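You operate a simulated robot arm through the tools that you are given. There is no shell and no other tool. Be economical: measure what you need, move in short steps, check, and stop when the job is done.

The job below is to be done with a simulated robot arm. You get a single attempt, and the scene is never put back.

## Task
Fill the kettle to about its 2 CUPS line from the water jug and boil it.
Fine: lid waits on the side table and is back on before the switch goes down; wait until it clicks off; jug back; no spill; hands off hot glass. Set down upright: water jug.

It is judged by the outcome, as a careful person would: the job done as asked, and still so three seconds after it is handed in. It fails if anything else is knocked over, pushed out of place, dropped, spilled or broken. Lids that push on must go on centred and level and be pressed home; caps that screw on are set level and turned clockwise until they are tight.

## Robot
A 7-joint arm with a two-finger parallel gripper, fixed in place. Base frame: the origin is at the foot of the arm, x ahead of it, y to its left, z up. Readings come in mm, rad, newtons and seconds.
Its first joint turns from -2.897 to 2.897 rad. Payload 4.4 kg.
Tool frame: the origin (TCP) lies between the finger pads and is the grasp point; the fingertips stand 23 mm ahead of it; z points along the fingers, y is the line along which they close. Largest opening 94 mm; finger width 38, thickness 10; the body of the gripper, 54 by 96 mm, starts 39 mm behind the TCP.
Orientation is that of the tool frame in the base frame, as [roll, pitch, yaw] about the fixed x, y, z axes, in that order (R = Rz(yaw) Ry(pitch) Rx(roll)). With the fingers straight down and closing along the base's y, the tool's x points along the base's -x, its y along +y and its z along -z.

## Interface
- The arm moves only by the tool nudge_tool. Its argument "increments" is one flat list of numbers, 7 for each row, row after row: the turn, a rotation vector about the base's x, y, z in rad, then the shift along the base's x, y, z in mm, then the gripper command, from -1 (fully open) to 1 (shut), values between in proportion. In form: [rx, ry, rz, tx, ty, tz, grip, rx, ry, rz, tx, ty, tz, grip, ...]. A call has 1 to 8 rows; each row shifts and turns the commanded pose from where the row before left it. Rows are played at 5 a second. More than 50 mm and 0.15 rad between two rows, or a gripper value outside its range, and nothing of the call is played. A pose out of reach is approached as far as the arm can. The call stops where the force on the tool passes 40 N (or 10 N more than at its start, if that is more) or the arm is blocked; 0.2 s more then pass. Each finger travels about 72 mm/s and halts on what it meets, pressing with about 29 N; the grip force reading is that of the motor and also rises with nothing between the fingers. The clock runs only during rows and for 0.2 s after the last one: add rows that do not move to give the fingers time. It gives the time, the measured TCP pose, the force on the tool (base axes), the opening and the grip force at its end, in the units of the frame above (readings bear some noise), with the torque about the TCP (base axes, N m) and any sound that the robot's microphone picked up, and new pictures: "pictures" is both (left out), scene, wrist or none.
- Cameras (640 x 400 px; columns grow to the right, rows downward): "scene" is fixed at [49.3, 497.8, 1366.2]; the picture's right is [-0.30, -0.95, 0.00], its down [-0.47, 0.15, -0.87] and it looks along [0.83, -0.27, -0.49] (base axes); focal length 246 px, centre (320, 200). "wrist" rides on the gripper at [86, 16, -75] in the tool frame; the picture's right is [-0.18, 0.98, 0.00], its down [-0.58, -0.11, -0.81] and it looks along [-0.79, -0.15, 0.59] (tool axes); focal length 243 px, centre (320, 200).
- locate(camera, pixels): for up to 12 pixels [column, row] of the newest picture of that camera ("zoom" is the newest enlarged one), the place [x, y, z] in the base frame of the surface seen there, good to about 2 mm. It takes no simulated time.
- enlarge(camera, box): a new picture of the part [left, top, right, bottom] of that camera's present view, enlarged. It takes no simulated time.
- close_job(): hands the job in; it is judged then, once.

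Work in short steps. Measure before you move; look again where a grasp or a placing could have gone wrong, and mend it. You have 80 turns and 200 pictures in all, those below and enlarged ones among them. Open the gripper and draw the arm clear of the work before you hand the job in, unless the task says otherwise; then end with one line.

The tools are called after ">>>" as name(argument=value, ...) on one line, values as JSON. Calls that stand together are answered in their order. nudge_tool: Moves the arm, as the interface text tells. Its arguments: {"type":"object","properties":{"increments":{"type":"array"},"pictures":{"type":"string","enum":["both","scene","wrist","none"]}},"required":["increments"]} The other tools are called the same way: locate (camera, pixels) gives the place of the surface under pixels of a picture; enlarge (camera, box) takes an enlarged picture of a part of a camera's view; close_job () hands the job in.

At the start:

```text
t: 0.0
tcp_pos: [401.4, 510.6, 1244.7]
tcp_rot: [3.141, 0.001, 3.141]
ft_force: [0.8, -0.3, 0.4]
torque: [0.04, 0.0, -0.05]
width: 94.0
gripper_force: 0.2
```

scene: 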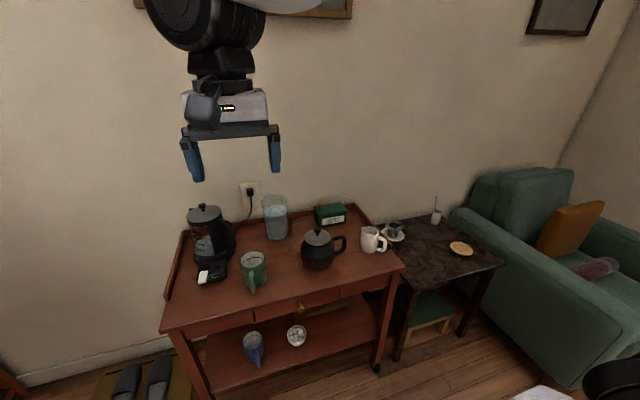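
wrist: 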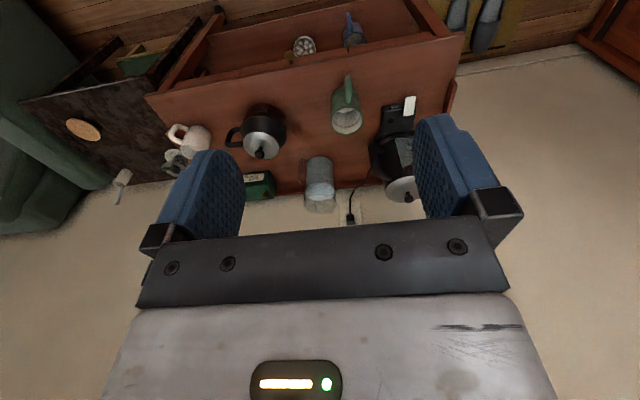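

The scene shows a kettle with a white switch at about (205,245), a glass jug at (275,215), mugs and a teapot. I'll enlarge both regions.

>>> enlarge(camera="scene", box=[160, 180, 300, 300])

>>> enlarge(camera="scene", box=[350, 180, 510, 300])

>>> enlarge(camera="wrist", box=[220, 60, 460, 220])

```text
3.33 times, centred on (230, 240) of scene
```

zoom: 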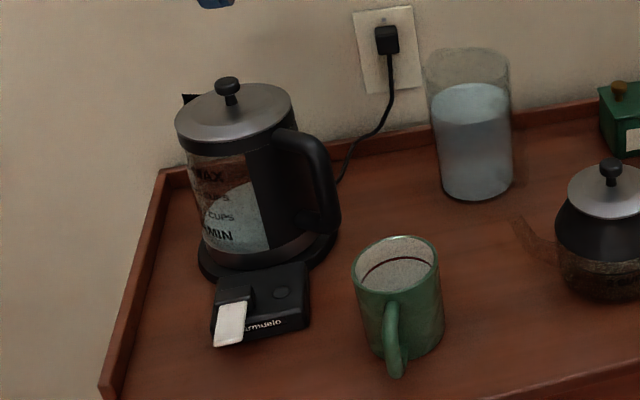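

```text
3.33 times, centred on (430, 240) of scene
```

zoom: 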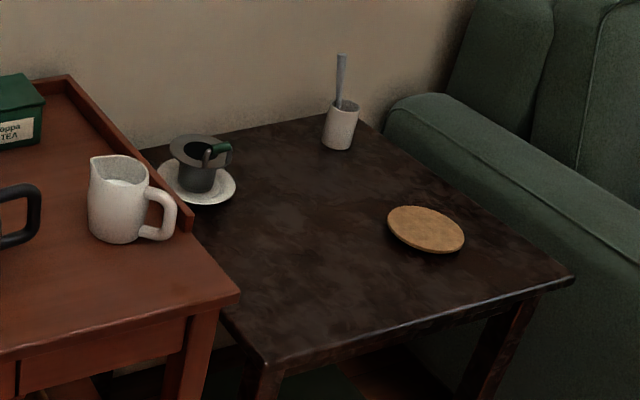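

```text
2.50 times, centred on (340, 140) of wrist
```

zoom: 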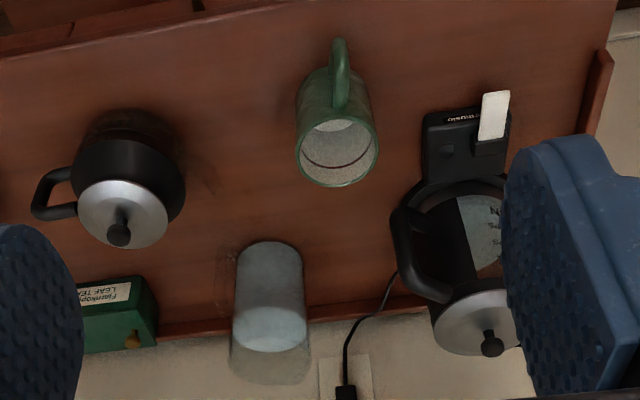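

I'll measure the kettle, lid knob, switch, jug and side table.

>>> locate(camera="scene", pixels=[[210, 205], [210, 209], [198, 209], [222, 211], [201, 215], [205, 281], [210, 270], [221, 268], [240, 262], [230, 225], [228, 222], [200, 250]])

>>> locate(camera="scene", pixels=[[263, 197], [286, 198], [275, 195], [266, 210], [275, 215], [275, 230], [278, 239], [283, 250], [262, 262], [249, 280], [254, 252], [275, 204]])

>>> locate(camera="scene", pixels=[[430, 240], [415, 255], [440, 265], [461, 248], [436, 215], [395, 235], [372, 240], [320, 235], [332, 215], [180, 240], [165, 310], [400, 268]])

>>> enlarge(camera="scene", box=[180, 195, 244, 235])

>>> enlarge(camera="scene", box=[180, 230, 260, 290])

```text
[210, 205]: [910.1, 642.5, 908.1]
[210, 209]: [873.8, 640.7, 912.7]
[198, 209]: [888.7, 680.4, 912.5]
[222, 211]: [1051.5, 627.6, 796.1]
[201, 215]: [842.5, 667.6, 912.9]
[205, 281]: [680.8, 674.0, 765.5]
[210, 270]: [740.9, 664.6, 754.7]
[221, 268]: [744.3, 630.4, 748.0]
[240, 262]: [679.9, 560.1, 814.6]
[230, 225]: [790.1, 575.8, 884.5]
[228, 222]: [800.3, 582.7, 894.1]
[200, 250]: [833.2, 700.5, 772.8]
```

```text
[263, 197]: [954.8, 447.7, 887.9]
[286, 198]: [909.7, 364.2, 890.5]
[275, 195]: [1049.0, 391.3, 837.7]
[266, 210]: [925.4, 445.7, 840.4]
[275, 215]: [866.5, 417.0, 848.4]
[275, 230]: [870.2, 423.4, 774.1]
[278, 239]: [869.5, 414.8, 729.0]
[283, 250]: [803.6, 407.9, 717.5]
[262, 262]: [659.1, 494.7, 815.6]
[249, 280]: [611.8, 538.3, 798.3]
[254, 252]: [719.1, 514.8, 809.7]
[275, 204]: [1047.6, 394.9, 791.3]
```

```text
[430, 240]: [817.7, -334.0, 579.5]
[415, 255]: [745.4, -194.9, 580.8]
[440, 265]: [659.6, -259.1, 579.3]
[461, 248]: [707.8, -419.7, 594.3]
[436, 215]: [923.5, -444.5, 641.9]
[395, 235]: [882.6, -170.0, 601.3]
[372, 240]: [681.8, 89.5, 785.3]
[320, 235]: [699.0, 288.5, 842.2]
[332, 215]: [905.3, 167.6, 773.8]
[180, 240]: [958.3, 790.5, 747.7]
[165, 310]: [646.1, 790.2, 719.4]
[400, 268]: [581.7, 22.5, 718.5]
```

```text
10.00 times, centred on (212, 215) of scene
```

zoom: 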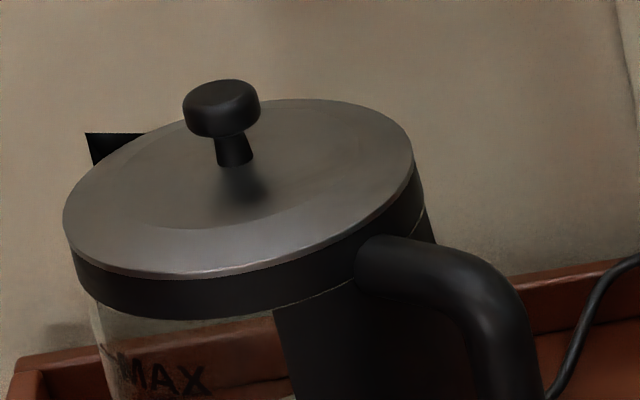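

```text
6.67 times, centred on (220, 260) of scene
```

zoom: 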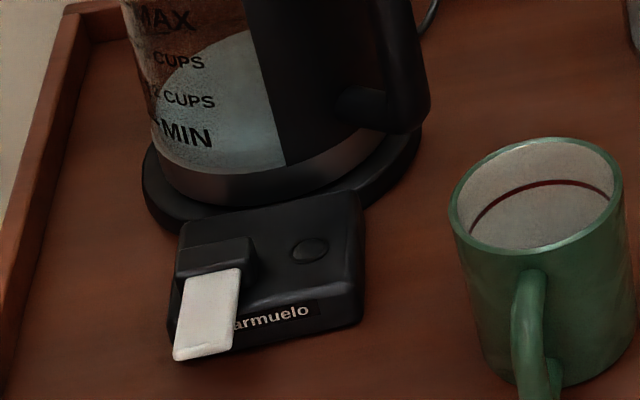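

I'll locate the markings, waterline, switch and green mug in this zoom.

>>> locate(camera="zoom", pixels=[[186, 134], [190, 101], [180, 62], [172, 20], [230, 90], [215, 155], [215, 60], [205, 330], [225, 280], [215, 245], [310, 248], [280, 280]])

>>> enlarge(camera="scene", box=[192, 218, 240, 248])

```text
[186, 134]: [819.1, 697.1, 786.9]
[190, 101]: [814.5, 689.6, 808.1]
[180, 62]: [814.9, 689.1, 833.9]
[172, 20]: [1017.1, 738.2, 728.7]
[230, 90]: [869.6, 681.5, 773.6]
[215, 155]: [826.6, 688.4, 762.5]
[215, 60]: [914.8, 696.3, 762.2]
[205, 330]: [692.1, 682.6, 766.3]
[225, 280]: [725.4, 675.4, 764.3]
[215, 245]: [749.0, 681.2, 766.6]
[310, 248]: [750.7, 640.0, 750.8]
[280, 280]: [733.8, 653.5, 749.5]
```

```text
13.33 times, centred on (216, 233) of scene
```

zoom: 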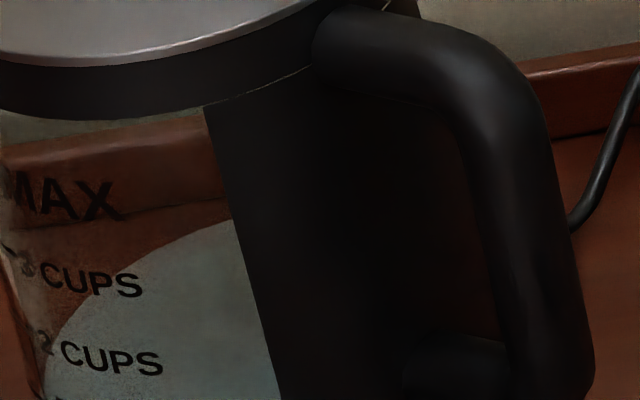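

The kettle looks empty, with its floor at z≈762 and the 2 CUPS line at z≈808. I'll zoom on the lid, jug and side table to get their geometry.

>>> enlarge(camera="scene", box=[251, 185, 299, 245])

>>> enlarge(camera="scene", box=[180, 195, 244, 235])

>>> locate(camera="zoom", pixels=[[222, 95], [222, 118], [232, 150], [75, 215], [200, 272], [400, 160], [300, 104], [150, 180], [390, 250], [480, 270], [505, 360], [110, 150]])

```text
6.67 times, centred on (275, 215) of scene
```

zoom: 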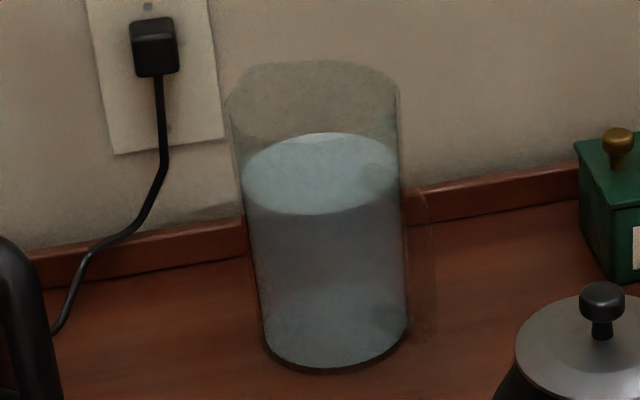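

```text
10.00 times, centred on (212, 215) of scene
```

zoom: 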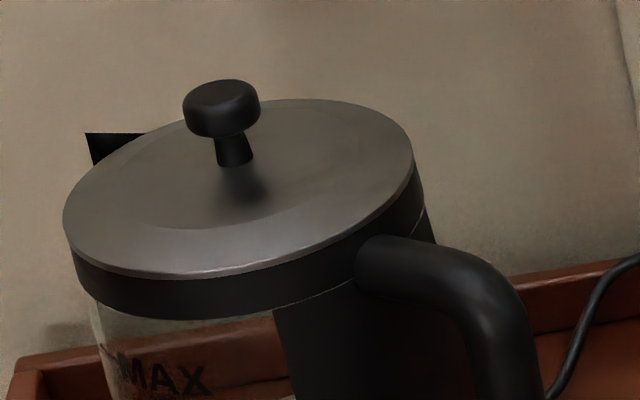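

```text
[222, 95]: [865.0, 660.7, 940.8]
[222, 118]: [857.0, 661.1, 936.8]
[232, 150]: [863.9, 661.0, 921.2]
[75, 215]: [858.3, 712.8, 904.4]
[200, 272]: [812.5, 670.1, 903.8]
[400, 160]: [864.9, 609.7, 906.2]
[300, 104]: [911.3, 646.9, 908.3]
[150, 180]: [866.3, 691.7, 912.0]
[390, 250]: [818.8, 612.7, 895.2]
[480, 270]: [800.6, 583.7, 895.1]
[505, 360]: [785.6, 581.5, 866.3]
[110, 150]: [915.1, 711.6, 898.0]
```

I'll zoom tightly on the jug to measure its diameter, since it may be close to the 94 mm opening.

>>> enlarge(camera="scene", box=[255, 190, 295, 215])

>>> enlarge(camera="scene", box=[255, 217, 295, 242])

>>> locate(camera="zoom", pixels=[[150, 20], [350, 20], [550, 20], [170, 200], [350, 200], [540, 200], [200, 280], [350, 330], [530, 250]])

>>> enlarge(camera="wrist", box=[295, 145, 345, 220])

```text
16.00 times, centred on (275, 202) of scene
```

zoom: 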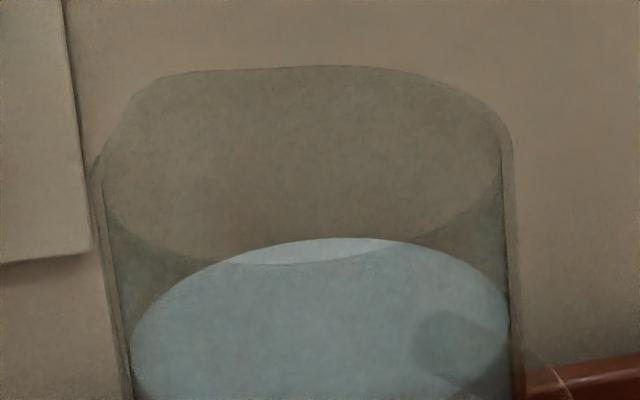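

```text
16.00 times, centred on (275, 230) of scene
```

zoom: 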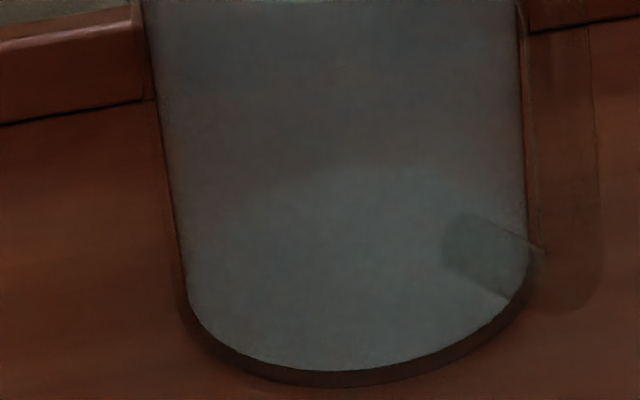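

```text
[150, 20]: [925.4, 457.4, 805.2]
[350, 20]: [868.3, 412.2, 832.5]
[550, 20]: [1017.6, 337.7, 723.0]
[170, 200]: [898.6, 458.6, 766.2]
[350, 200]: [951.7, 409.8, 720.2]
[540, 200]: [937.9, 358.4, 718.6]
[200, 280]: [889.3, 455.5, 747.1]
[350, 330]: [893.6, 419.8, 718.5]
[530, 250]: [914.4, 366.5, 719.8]
```

```text
5.33 times, centred on (320, 182) of wrist
```

zoom: 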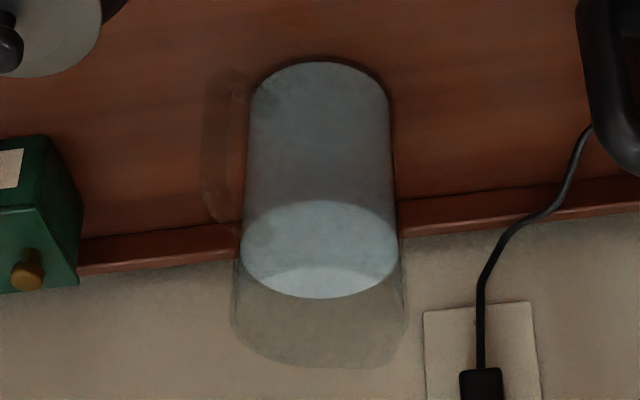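

The jug has a faint clear handle on its −y side (zoom 535–600, 30–300) and seems to have a spout toward +y. I'll bring the wrist camera closer for a look at the handle.

>>> nudge_tool(increments=[0, 0, 0, 24, -31, -29, -1, 0, 0, 0, 24, -31, -29, -1, 0, 0, 0, 24, -31, -29, -1, 0, 0, 0, 24, -31, -29, -1, 0, 0, 0, 24, -31, -29, -1, 0, 0, 0, 24, -31, -29, -1, 0, 0, 0, 24, -31, -29, -1, 0, 0, 0, 24, -31, -29, -1], pictures="both")

```text
t: 1.8
tcp_pos: [598.6, 263.9, 1010.7]
tcp_rot: [-3.141, 0.0, 3.141]
ft_force: [0.3, -0.1, -0.9]
torque: [0.0, 0.04, 0.0]
width: 94.0
gripper_force: 0.0
```

scene: 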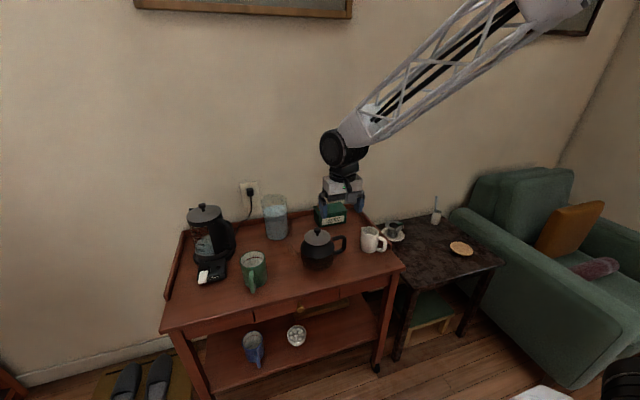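
wrist: 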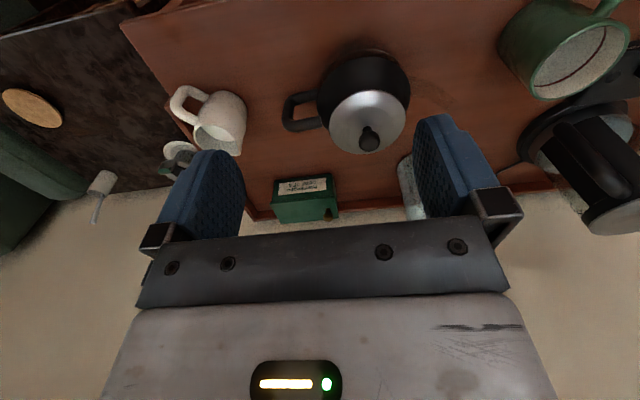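

The jug is hidden behind a finger. I'll shift +y so the jug shows between the fingers.

>>> nudge_tool(increments=[0, 0, 0, 10, 40, 0, -1, 0, 0, 0, 10, 40, 0, -1, 0, 0, 0, 10, 30, 0, -1], pictures="wrist")

>>> enlarge(camera="wrist", box=[250, 90, 410, 230])

```text
t: 2.6
tcp_pos: [623.1, 372.1, 1013.3]
tcp_rot: [3.141, 0.0, -3.141]
ft_force: [-0.7, 0.1, 0.4]
torque: [0.02, -0.02, 0.0]
width: 93.9
gripper_force: 0.1
```

wrist: 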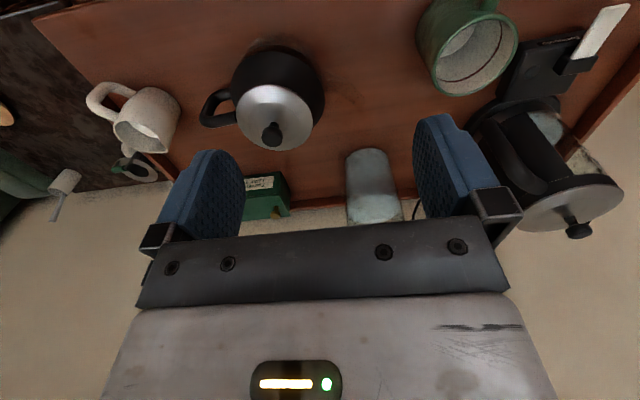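

```text
2.86 times, centred on (330, 160) of wrist
```

zoom: 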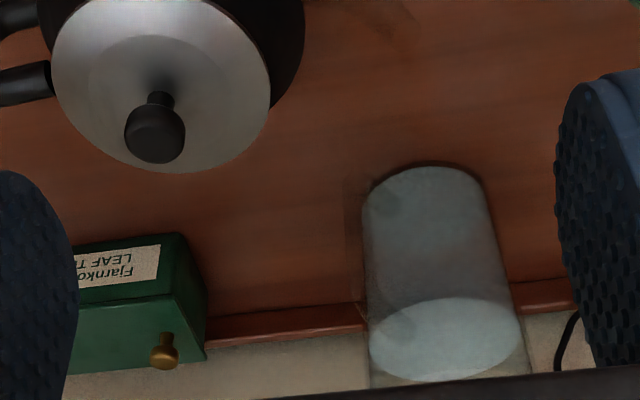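

The two darker patches on the jug's right front (scene zoom ≈ (455,350) and (490,250)) look like handle ends, so the handle seems to point toward −x−y. I'll take a tighter view with locates to confirm.

>>> enlarge(camera="scene", box=[270, 205, 302, 245])

>>> locate(camera="zoom", pixels=[[290, 110], [320, 100], [345, 110], [385, 150], [395, 200], [395, 250], [385, 290], [350, 320], [320, 290], [300, 280], [365, 200], [350, 250]])

```text
10.00 times, centred on (286, 225) of scene
```

zoom: 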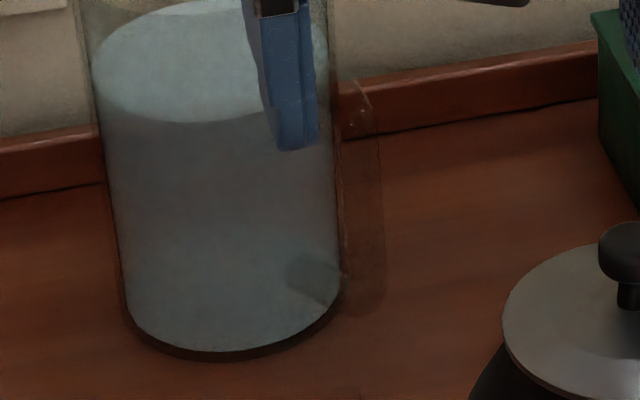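

```text
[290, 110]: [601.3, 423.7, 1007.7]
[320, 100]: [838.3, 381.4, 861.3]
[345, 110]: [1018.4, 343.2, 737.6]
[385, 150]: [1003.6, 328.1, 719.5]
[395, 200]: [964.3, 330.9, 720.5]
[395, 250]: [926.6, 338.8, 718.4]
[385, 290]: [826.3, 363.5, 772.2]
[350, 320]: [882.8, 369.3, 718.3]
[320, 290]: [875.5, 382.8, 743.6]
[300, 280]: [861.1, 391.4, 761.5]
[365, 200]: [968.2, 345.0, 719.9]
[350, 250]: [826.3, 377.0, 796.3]
```

The handle's vertical bar is at about (830,370), z 770–860, pointing toward the robot. The lid comes first: I'll yaw and tilt the tool to about 60° down and hover near the knob at (866,660,935), which also tests reach.

>>> nudge_tool(increments=[0, 0, 0.148, 26, 34, 0, -1, 0, 0, 0.148, 26, 34, 0, -1, 0, 0, 0.148, 26, 34, 0, -1, 0.0566, -0.117, 0, 26, 34, 0, -1, 0.0566, -0.117, 0, 26, 34, 0, -1, 0.0566, -0.117, 0, 26, 34, 0, -1, 0.0566, -0.117, 0, 26, 34, -5, -1, 0, 0, 0, 26, 33, -5, -1], pictures="both")

>>> enlarge(camera="scene", box=[180, 160, 276, 220])

```text
t: 4.4
tcp_pos: [829.5, 647.8, 1001.5]
tcp_rot: [3.138, 0.522, -2.696]
ft_force: [0.1, -0.1, 0.3]
torque: [-0.01, 0.01, -0.01]
width: 94.0
gripper_force: 0.1
```

scene: 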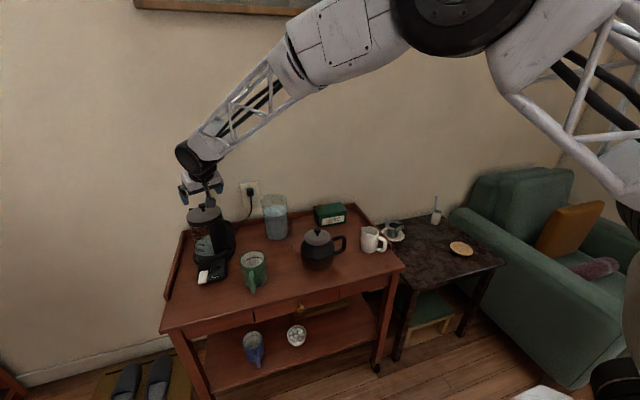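
wrist: 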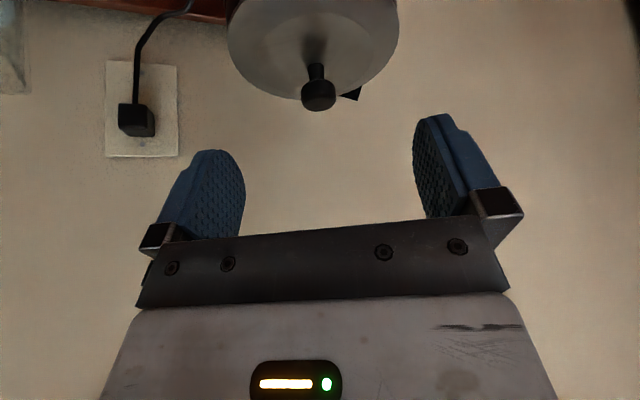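

```text
6.67 times, centred on (228, 190) of scene
```

zoom: 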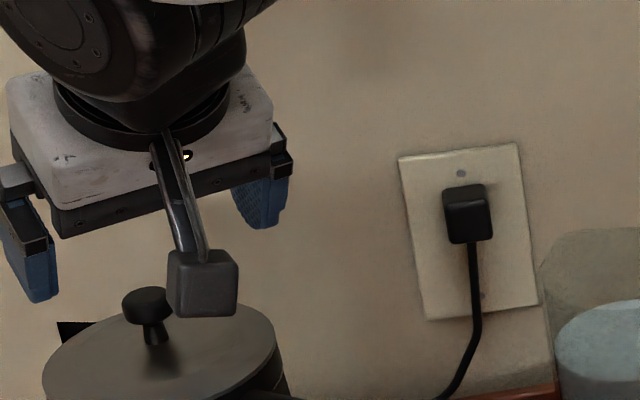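

Reach is fine. I'll measure the knob in the wrist view at (318,95).

>>> locate(camera="wrist", pixels=[[318, 90], [318, 106], [303, 95], [335, 95], [316, 72], [312, 40], [240, 60], [390, 40], [350, 96], [280, 20]])

```text
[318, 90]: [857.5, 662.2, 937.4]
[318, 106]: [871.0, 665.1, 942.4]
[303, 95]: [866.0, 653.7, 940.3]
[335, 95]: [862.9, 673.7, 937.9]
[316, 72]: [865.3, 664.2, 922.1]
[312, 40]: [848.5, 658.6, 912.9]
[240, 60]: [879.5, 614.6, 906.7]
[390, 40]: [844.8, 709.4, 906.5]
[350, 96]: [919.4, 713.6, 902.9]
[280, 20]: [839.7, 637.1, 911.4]
```

Knob centre is about (868,664,936). I'll move so the pads straddle it, clear of the lid.

>>> nudge_tool(increments=[0, 0, 0, 13, 5, -20, -0.2, 0, 0, 0, 11, 5, -18, -0.2, 0, 0, 0, 9, 4, -17, -0.2, 0, 0, 0, 0, 0, 0, -0.2], pictures="both")

>>> enlarge(camera="scene", box=[180, 180, 244, 220])

```text
t: 5.4
tcp_pos: [866.8, 661.3, 945.1]
tcp_rot: [3.138, 0.519, -2.698]
ft_force: [0.1, 0.1, 0.0]
torque: [0.02, -0.01, -0.01]
width: 56.3
gripper_force: 0.2
```

scene: 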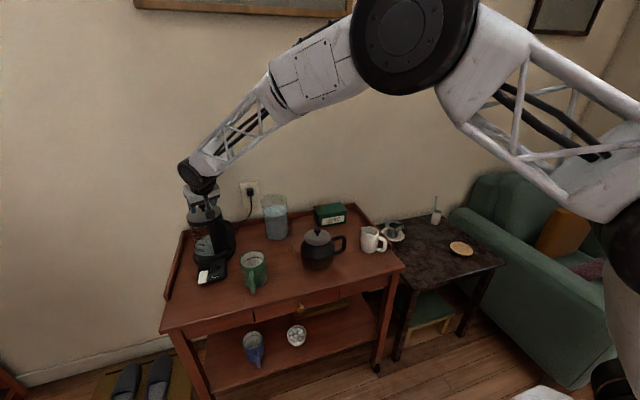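
wrist: 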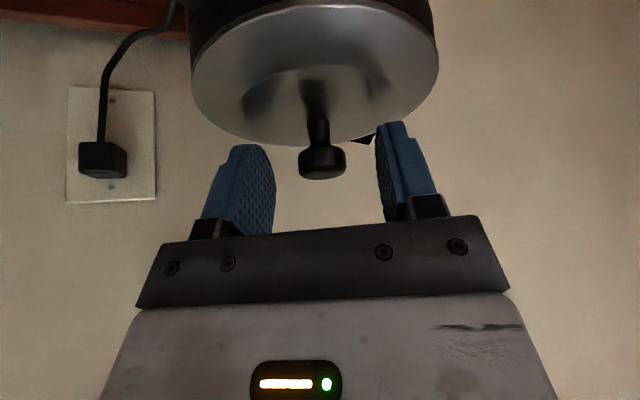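

```text
10.00 times, centred on (212, 200) of scene
```

zoom: 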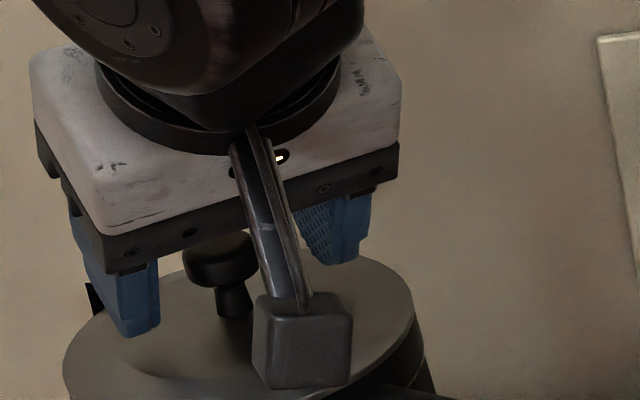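

The knob is centred between the pads (wrist (322,160)), so I'll close on it.

>>> nudge_tool(increments=[0, 0, 0, 0, 0, 0, 0.5, 0, 0, 0, 0, 0, 0, 1, 0, 0, 0, 0, 0, 0, 1, 0, 0, 0, 0, 0, 0, 1], pictures="wrist")

```text
t: 6.4
tcp_pos: [865.4, 660.9, 945.2]
tcp_rot: [3.137, 0.522, -2.699]
ft_force: [0.3, -0.7, 0.1]
torque: [-0.05, 0.01, -0.01]
width: 22.9
gripper_force: 28.7
```

wrist: 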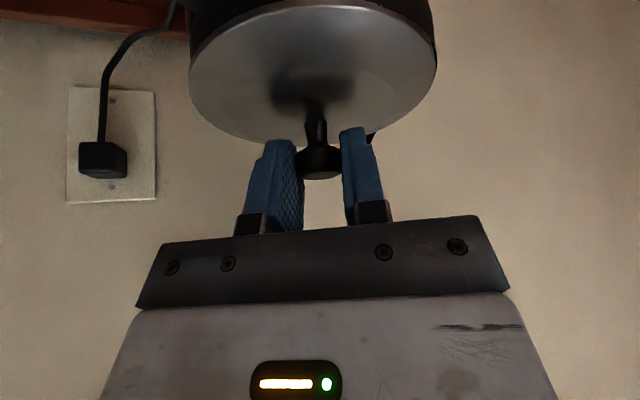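

The knob is held at 22.9 mm. I'll lift straight up slowly while watching the force.

>>> nudge_tool(increments=[0, 0, 0, 0, 0, 5, 1, 0, 0, 0, 0, 0, 10, 1, 0, 0, 0, 0, 0, 20, 1, 0, 0, 0, 0, 0, 40, 1, 0, 0, 0, 0, 0, 0, 1], pictures="scene")

>>> enlarge(camera="scene", box=[170, 160, 266, 220])

```text
t: 7.6
tcp_pos: [862.3, 660.0, 1021.1]
tcp_rot: [3.139, 0.522, -2.697]
ft_force: [0.4, 0.1, -1.0]
torque: [-0.02, -0.01, -0.04]
width: 22.9
gripper_force: 29.2
```

scene: 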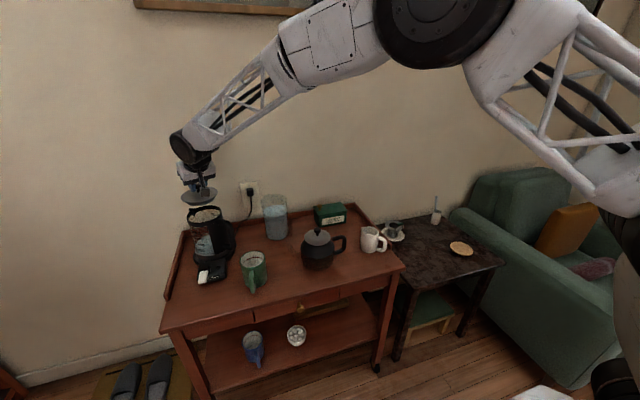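

```text
6.67 times, centred on (218, 190) of scene
```

zoom: 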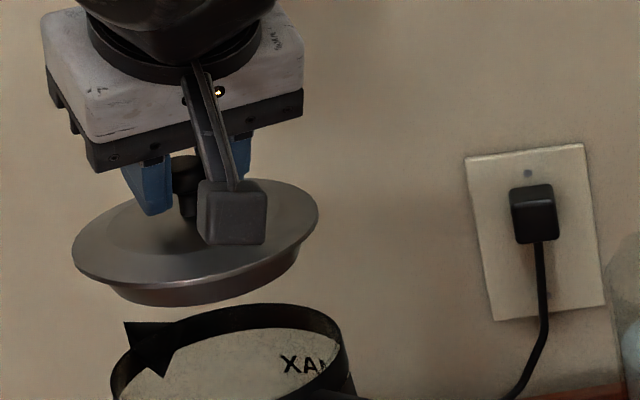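

The lid is off and level. I'll look inside the kettle and measure the mouth.

>>> enlarge(camera="scene", box=[180, 196, 244, 261])

>>> locate(camera="scene", pixels=[[187.5, 215], [205, 205.5], [222, 212], [205, 222], [205, 213], [210, 245], [205, 200], [195, 192]])

```text
6.15 times, centred on (212, 228) of scene
```

zoom: 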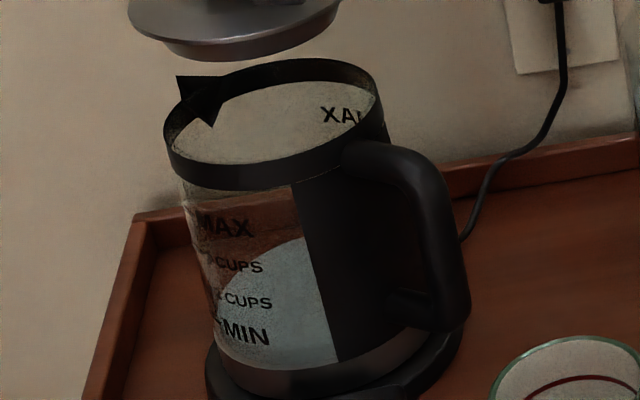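

```text
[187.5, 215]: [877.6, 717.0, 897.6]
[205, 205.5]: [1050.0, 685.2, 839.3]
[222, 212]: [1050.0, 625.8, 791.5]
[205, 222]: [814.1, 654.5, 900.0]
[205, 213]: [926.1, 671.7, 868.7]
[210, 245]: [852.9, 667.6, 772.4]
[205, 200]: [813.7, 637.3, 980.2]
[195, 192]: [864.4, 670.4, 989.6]
```

The kettle reads empty, with its mouth centre near (866,662). I'll carry the lid level at this height toward the side table at about (735,−265).

>>> nudge_tool(increments=[0, 0, 0, -6.8, -48.6, 0, 1, 0, 0, -0.04, -6.8, -48.6, 0, 1, 0, 0, -0.04, -6.8, -48.6, 0, 1, 0, 0, -0.04, -6.8, -48.6, 0, 1, 0, 0, -0.04, -6.8, -48.6, 0, 1, 0, 0, -0.04, -6.8, -48.6, 0, 1, 0, 0, -0.04, -6.8, -48.6, 0, 1, 0, 0, -0.04, -6.8, -48.6, 0, 1], pictures="none")

>>> nudge_tool(increments=[0, 0, -0.04, -6.8, -48.6, 0, 1, 0, 0, -0.04, -6.8, -48.6, 0, 1, 0, 0, -0.04, -6.8, -48.6, 0, 1, 0, 0, -0.04, -6.8, -48.6, 0, 1, 0, 0, -0.04, -6.8, -48.6, 0, 1, 0, 0, -0.04, -6.8, -48.6, 0, 1, 0, 0, -0.04, -6.8, -48.6, 0, 1, 0, 0, -0.04, -6.8, -48.6, 0, 1], pictures="scene")

```text
t: 9.4
tcp_pos: [812.7, 267.2, 1019.4]
tcp_rot: [3.139, 0.52, -2.979]
ft_force: [0.0, 0.1, -0.4]
torque: [0.04, 0.01, -0.02]
width: 23.0
gripper_force: 29.0
```

```text
t: 11.2
tcp_pos: [753.9, -118.5, 1023.3]
tcp_rot: [3.138, 0.519, 2.985]
ft_force: [0.2, 0.0, -0.9]
torque: [-0.02, 0.0, -0.03]
width: 22.9
gripper_force: 28.3
```

scene: 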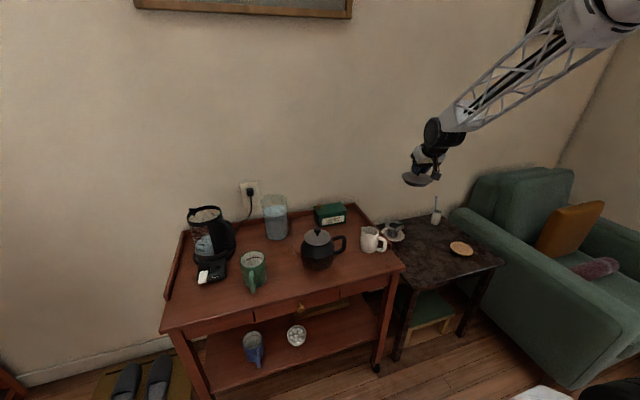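

I'll move the last stretch to y≈−265, then descend in stages above the free spot.

>>> nudge_tool(increments=[0, 0, 0, -6, -49, 0, 1, 0, 0, 0, -6, -49, 0, 1, 0, 0, 0, -6, -49, 0, 1, 0, 0, 0, 0, 0, -48, 1, 0, 0, 0, 0, 0, -48, 1, 0, 0, 0, 0, 0, -48, 1, 0, 0, 0, 0, 0, -48, 1, 0, 0, 0, 0, 0, -48, 1], pictures="both")

>>> enlarge(camera="scene", box=[380, 170, 508, 290])

```text
t: 13.0
tcp_pos: [735.6, -265.7, 785.0]
tcp_rot: [3.138, 0.519, 2.984]
ft_force: [1.3, 0.2, -0.1]
torque: [-0.01, 0.04, 0.0]
width: 22.5
gripper_force: 29.1
```

scene: 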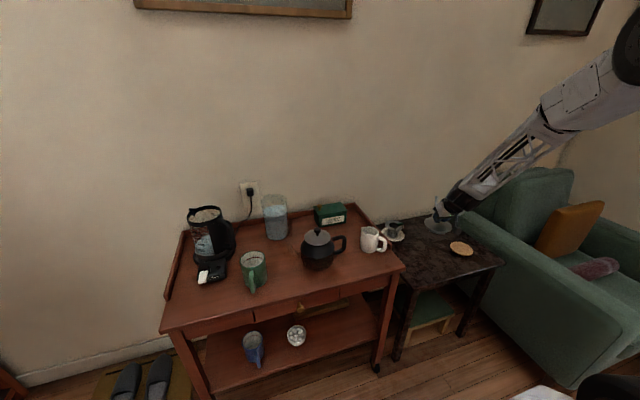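
wrist: 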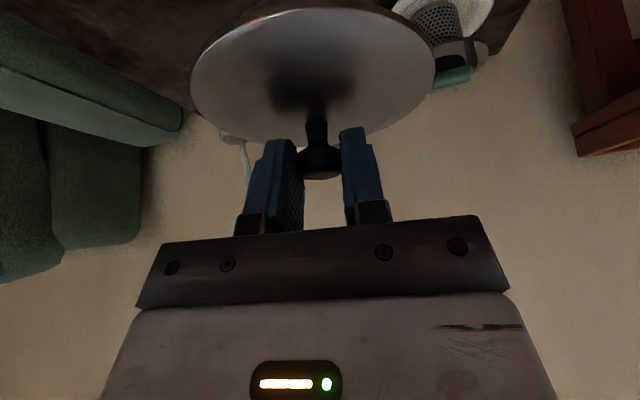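

```text
3.33 times, centred on (444, 230) of scene
```

zoom: 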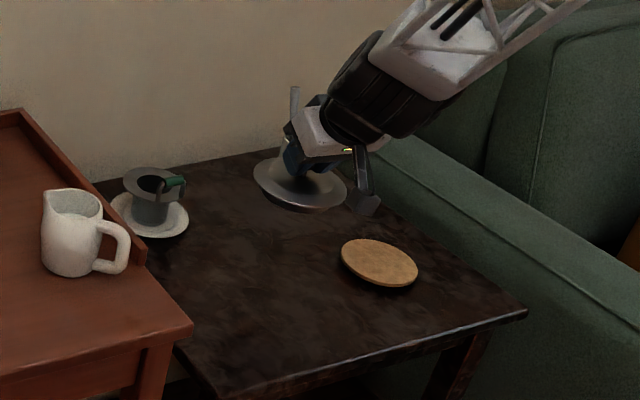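

The spot below is clear. I'll descend 130 mm, then in small steps to contact.

>>> nudge_tool(increments=[0, 0, 0, 0, 0, -45, 1, 0, 0, 0, 0, 0, -45, 1, 0, 0, 0, 0, 0, -35, 1, 0, 0, 0, 0, 0, 0, 1], pictures="scene")

>>> enlarge(camera="scene", box=[400, 205, 480, 265])

```text
t: 14.0
tcp_pos: [739.0, -267.0, 658.7]
tcp_rot: [3.137, 0.52, 2.984]
ft_force: [-0.2, -0.7, -0.3]
torque: [0.0, -0.01, 0.02]
width: 22.6
gripper_force: 29.1
```

scene: 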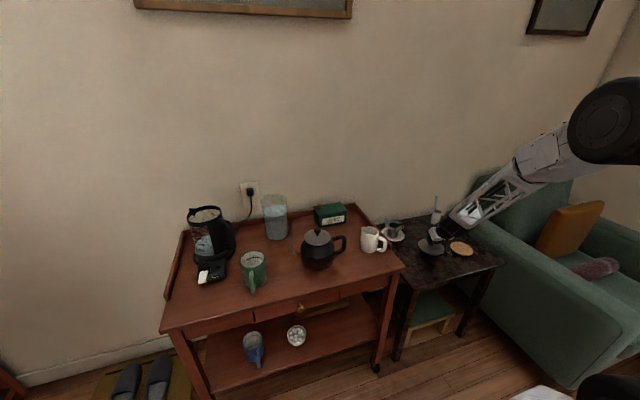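

```text
6.67 times, centred on (440, 235) of scene
```

zoom: 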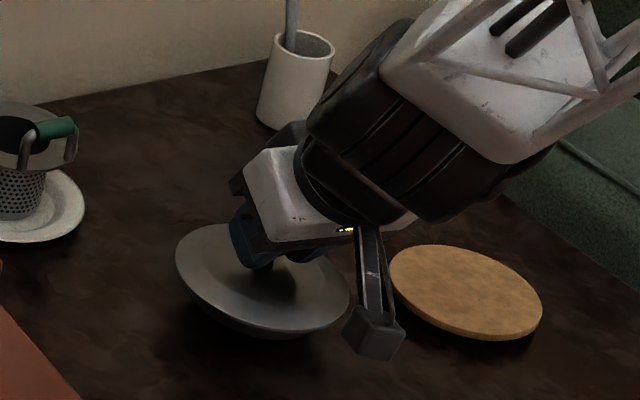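

The lid is about 15–20 mm above the table. I'll lower in 3 mm steps until contact.

>>> nudge_tool(increments=[0, 0, 0, 0, 0, -6, 1, 0, 0, 0, 0, 0, -5, 1, 0, 0, 0, 0, 0, -3, 1, 0, 0, 0, 0, 0, -2, 1, 0, 0, 0, 0, 0, 0, 1], pictures="none")

>>> enlarge(camera="scene", box=[415, 230, 463, 260])

```text
t: 15.2
tcp_pos: [739.1, -267.1, 642.0]
tcp_rot: [3.137, 0.519, 2.986]
ft_force: [-0.7, 0.6, 0.1]
torque: [0.0, -0.01, -0.01]
width: 22.8
gripper_force: 28.8
```

```text
13.33 times, centred on (439, 245) of scene
```

zoom: 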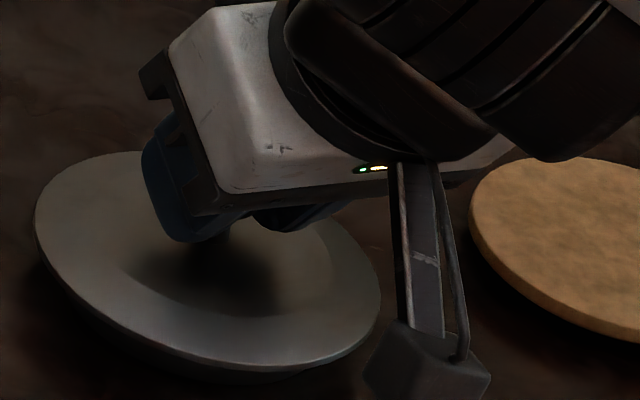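

>>> locate(camera="zoom", pixels=[[210, 360], [60, 250], [200, 300], [70, 180], [260, 385], [360, 300]])

>>> nudge_tool(increments=[0, 0, 0, 0, 0, -2, 1, 0, 0, 0, 0, 0, -2, 1, 0, 0, 0, 0, 0, 0, 1], pictures="none")

```text
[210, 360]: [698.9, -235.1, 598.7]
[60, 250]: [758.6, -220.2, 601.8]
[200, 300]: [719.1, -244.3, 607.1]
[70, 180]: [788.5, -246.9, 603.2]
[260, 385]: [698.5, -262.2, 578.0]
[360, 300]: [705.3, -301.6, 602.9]
```

```text
t: 16.0
tcp_pos: [739.8, -266.5, 638.7]
tcp_rot: [3.138, 0.522, 2.986]
ft_force: [6.9, -1.0, 20.0]
torque: [-0.14, -0.17, -0.02]
width: 22.9
gripper_force: 29.0
```

Contact with 20 N confirms the lid is seated on the table. I'll relieve 1 mm, open and retreat straight up.

>>> nudge_tool(increments=[0, 0, 0, 0, 0, 1, 1, 0, 0, 0, 0, 0, 0, 0, 0, 0, 0, 0, 0, 0, -0.2, 0, 0, 0, 0, 0, 0, -0.2, 0, 0, 0, -4, 0.5, 15, -0.2, 0, 0, 0, -15, 3, 40, -0.2, 0, 0, 0, -15, 3, 45, -0.2], pictures="both")

>>> enlarge(camera="scene", box=[410, 220, 474, 260])

>>> locate(camera="scene", pixels=[[433, 239], [432, 240.5], [418, 246], [443, 248], [432, 256]])

```text
t: 17.6
tcp_pos: [705.9, -260.5, 736.3]
tcp_rot: [3.136, 0.518, 2.985]
ft_force: [0.0, 0.9, -0.4]
torque: [-0.03, -0.01, 0.04]
width: 56.3
gripper_force: 0.1
```

scene: 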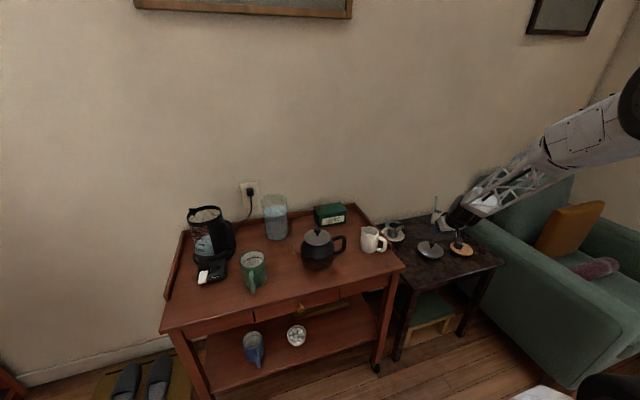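
wrist: 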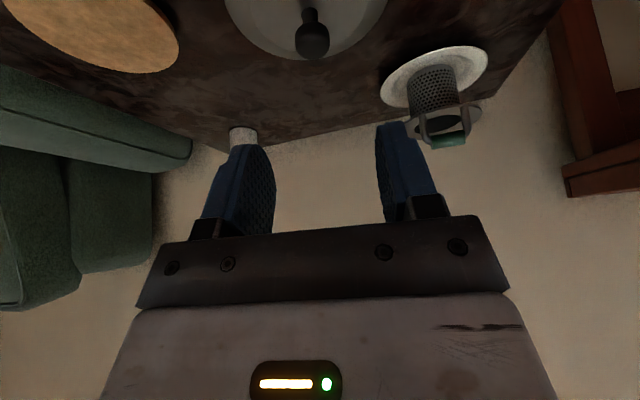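

```text
10.00 times, centred on (442, 240) of scene
```

zoom: 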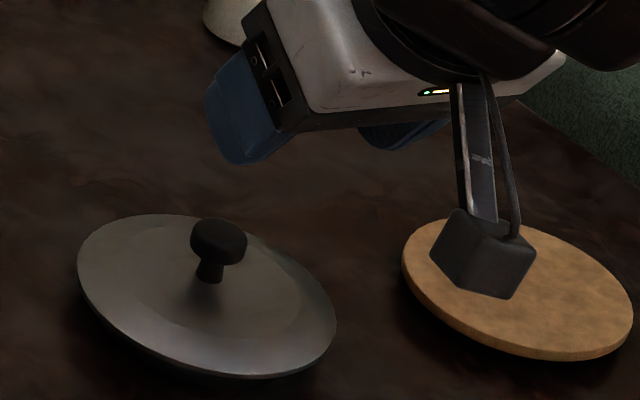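

```text
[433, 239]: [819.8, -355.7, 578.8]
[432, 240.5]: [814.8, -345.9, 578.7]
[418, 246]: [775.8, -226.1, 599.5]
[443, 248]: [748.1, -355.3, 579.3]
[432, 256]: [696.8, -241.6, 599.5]
```

The lid is on the side table at about (745,−265), stable. I'll rise and travel to a viewing pose near the jug handle, with the tool turned to azimuth −20° and pitched 25° down.

>>> nudge_tool(increments=[0, 0, -0.032, 0, 0, 44, -0.2, 0, 0, -0.032, 0, 0, 44, -0.2, 0, 0, -0.032, 0, 0, 44, -0.2, 0, 0, -0.032, 0, 0, 44, -0.2, 0, 0, -0.032, 0, 0, 44, -0.2, 0, 0, -0.032, 0, 0, 44, -0.2, 0, 0, 0, 0, 48, 0, -0.2, 0, 0, 0, 0, 48, 0, -0.2], pictures="none")

>>> nudge_tool(increments=[-0.042, -0.1146, 0, 0, 48, 0, -0.2, -0.042, -0.1146, 0, 0, 48, 0, -0.2, -0.042, -0.1146, 0, 0, 48, 0, -0.2, -0.042, -0.1146, 0, 0, 48, 0, -0.2, -0.042, -0.1146, 0, 0, 48, 0, -0.2, 0, 0, 0, 0, 48, 0, -0.2, 0, 0, 0, 0, 48, 0, -0.2, 0, 0, 0, 0, 48, 0, -0.2], pictures="none")

>>> nudge_tool(increments=[0, 0, 0, 0, 48, -11, -0.2, 0, 0, 0, 0, 48, -11, -0.2, 0, 0, 0, 0, 48, -11, -0.2, 0, 0, 0, 0, 48, -11, -0.2], pictures="both")

```text
t: 19.4
tcp_pos: [705.8, -165.5, 1000.2]
tcp_rot: [3.138, 0.518, 2.792]
ft_force: [0.6, -0.2, 1.1]
torque: [-0.03, 0.02, 0.0]
width: 56.3
gripper_force: 0.1
```

```text
t: 21.2
tcp_pos: [710.0, 217.9, 1001.1]
tcp_rot: [-3.14, 1.13, 2.797]
ft_force: [-0.6, 0.5, 0.2]
torque: [-0.01, 0.01, 0.01]
width: 56.8
gripper_force: 0.0
```

```text
t: 22.2
tcp_pos: [705.2, 410.8, 961.4]
tcp_rot: [-3.141, 1.132, 2.796]
ft_force: [-0.3, 0.1, 0.4]
torque: [-0.01, 0.01, 0.0]
width: 56.4
gripper_force: 0.0
```

scene: 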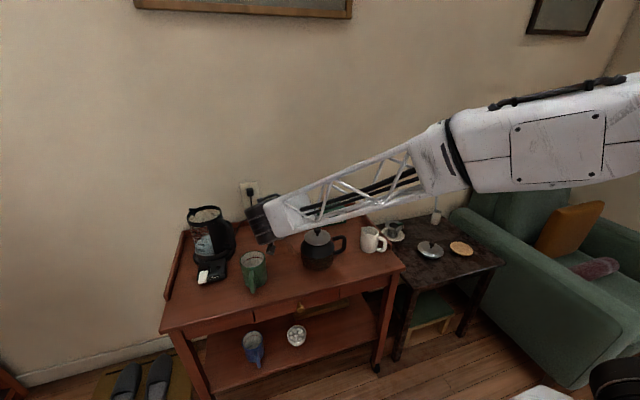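
wrist: 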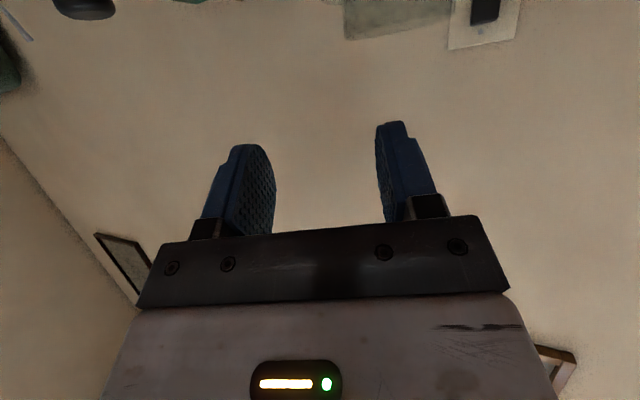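

The handle isn't visible from this attitude. I'll tilt back to about 60° down and lower so the camera looks horizontally at the handle.

>>> nudge_tool(increments=[0.042, 0.1146, 0, -3, -1, 0, -0.2, 0.042, 0.1146, 0, -3, -1, 0, -0.2, 0.042, 0.1146, 0, -3, -1, 0, -0.2, 0.042, 0.1146, 0, -3, -1, 0, -0.2, 0.042, 0.1146, 0, -3, -1, -10, -0.2, 0, 0, 0, 0, 0, -40, -0.2, 0, 0, 0, 0, 0, -40, -0.2, 0, 0, 0, 0, 0, 0, -0.2], pictures="wrist")

>>> enlarge(camera="wrist", box=[240, 0, 400, 160])

```text
t: 24.0
tcp_pos: [689.1, 405.5, 865.7]
tcp_rot: [3.138, 0.52, 2.796]
ft_force: [-0.7, 0.7, 1.1]
torque: [0.02, 0.01, 0.01]
width: 56.4
gripper_force: 0.0
```

wrist: 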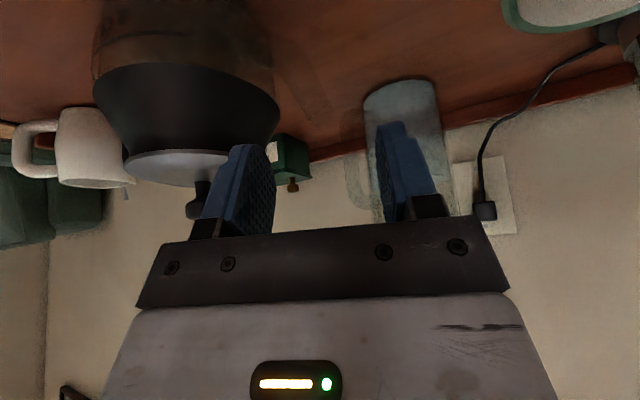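

```text
2.50 times, centred on (320, 80) of wrist
```

zoom: 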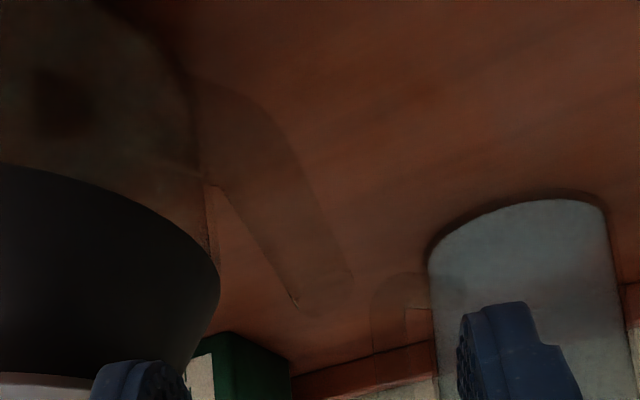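

The handle loop shows at zoom (370–430, 275–400), and the teapot has a translucent spout at (200–350, 80–310). I'll measure both.

>>> locate(camera="zoom", pixels=[[380, 300], [388, 320], [388, 345], [400, 283], [420, 280], [395, 370], [330, 290], [280, 200], [230, 120], [335, 270], [310, 300], [250, 215]])

>>> enlarge(camera="wrist", box=[330, 90, 410, 220])

>>> locate(camera="wrist", pixels=[[352, 165], [352, 180], [356, 195], [366, 203], [350, 150], [354, 135], [346, 175], [358, 175], [368, 208], [380, 112], [440, 130], [430, 90]])

```text
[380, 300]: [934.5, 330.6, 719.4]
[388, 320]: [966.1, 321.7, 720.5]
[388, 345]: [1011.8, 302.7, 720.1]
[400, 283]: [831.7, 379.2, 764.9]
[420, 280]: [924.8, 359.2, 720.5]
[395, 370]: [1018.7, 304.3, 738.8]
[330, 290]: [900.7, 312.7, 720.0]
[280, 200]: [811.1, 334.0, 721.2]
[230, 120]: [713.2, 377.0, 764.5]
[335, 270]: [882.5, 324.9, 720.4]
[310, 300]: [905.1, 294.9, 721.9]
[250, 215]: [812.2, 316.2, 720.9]
```

```text
3.08 times, centred on (370, 155) of wrist
```

zoom: 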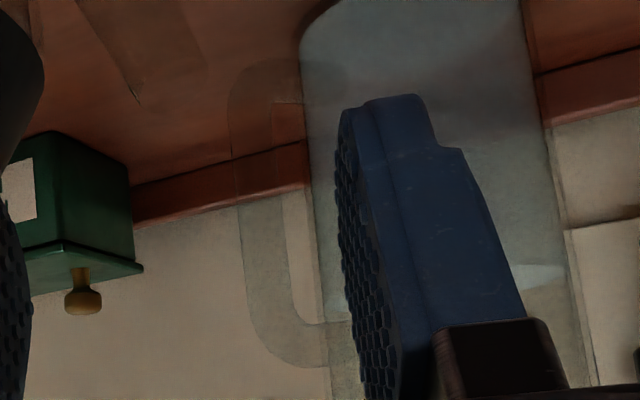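

```text
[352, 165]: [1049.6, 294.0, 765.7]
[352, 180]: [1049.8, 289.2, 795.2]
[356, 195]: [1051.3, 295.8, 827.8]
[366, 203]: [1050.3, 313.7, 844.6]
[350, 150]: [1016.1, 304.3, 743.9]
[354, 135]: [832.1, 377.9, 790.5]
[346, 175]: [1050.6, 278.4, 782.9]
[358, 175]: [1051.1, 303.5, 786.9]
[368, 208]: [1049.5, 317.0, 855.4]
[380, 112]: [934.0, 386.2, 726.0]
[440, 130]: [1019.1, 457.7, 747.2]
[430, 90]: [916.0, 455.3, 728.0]
```

The bar's centre is at about (833,370), with the loop interior z 776–854. Before descending I'll check where the teapot's faint spout is relative to my path.

>>> enlarge(camera="scene", box=[276, 215, 356, 280])

>>> enlarge(camera="wrist", box=[100, 0, 340, 150])

>>> locate(camera="zoom", pixels=[[440, 120], [450, 160], [470, 200], [500, 250], [520, 290], [490, 180], [530, 240], [560, 280], [420, 100], [460, 220], [300, 60], [420, 200]])

```text
6.15 times, centred on (316, 248) of scene
```

zoom: 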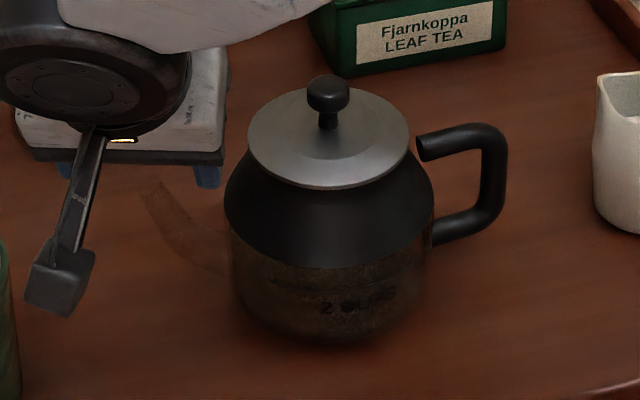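

```text
2.67 times, centred on (220, 75) of wrist
```

zoom: 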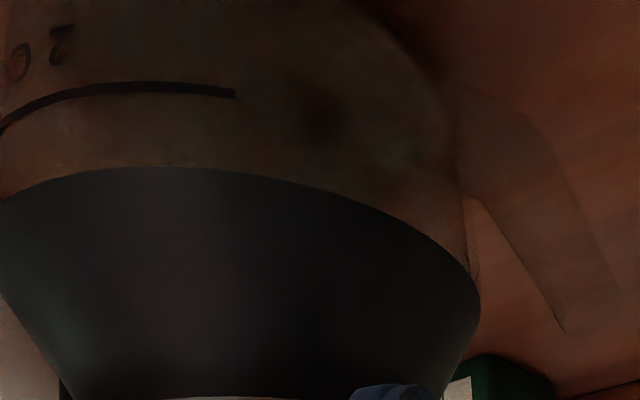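

```text
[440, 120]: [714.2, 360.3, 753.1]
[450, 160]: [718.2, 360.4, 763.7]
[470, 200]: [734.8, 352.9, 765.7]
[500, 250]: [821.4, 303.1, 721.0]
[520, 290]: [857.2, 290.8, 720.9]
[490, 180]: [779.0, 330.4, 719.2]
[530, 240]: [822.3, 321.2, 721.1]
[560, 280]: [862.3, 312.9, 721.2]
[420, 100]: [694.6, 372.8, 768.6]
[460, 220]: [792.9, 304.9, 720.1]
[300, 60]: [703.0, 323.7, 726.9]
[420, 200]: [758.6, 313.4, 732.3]
```

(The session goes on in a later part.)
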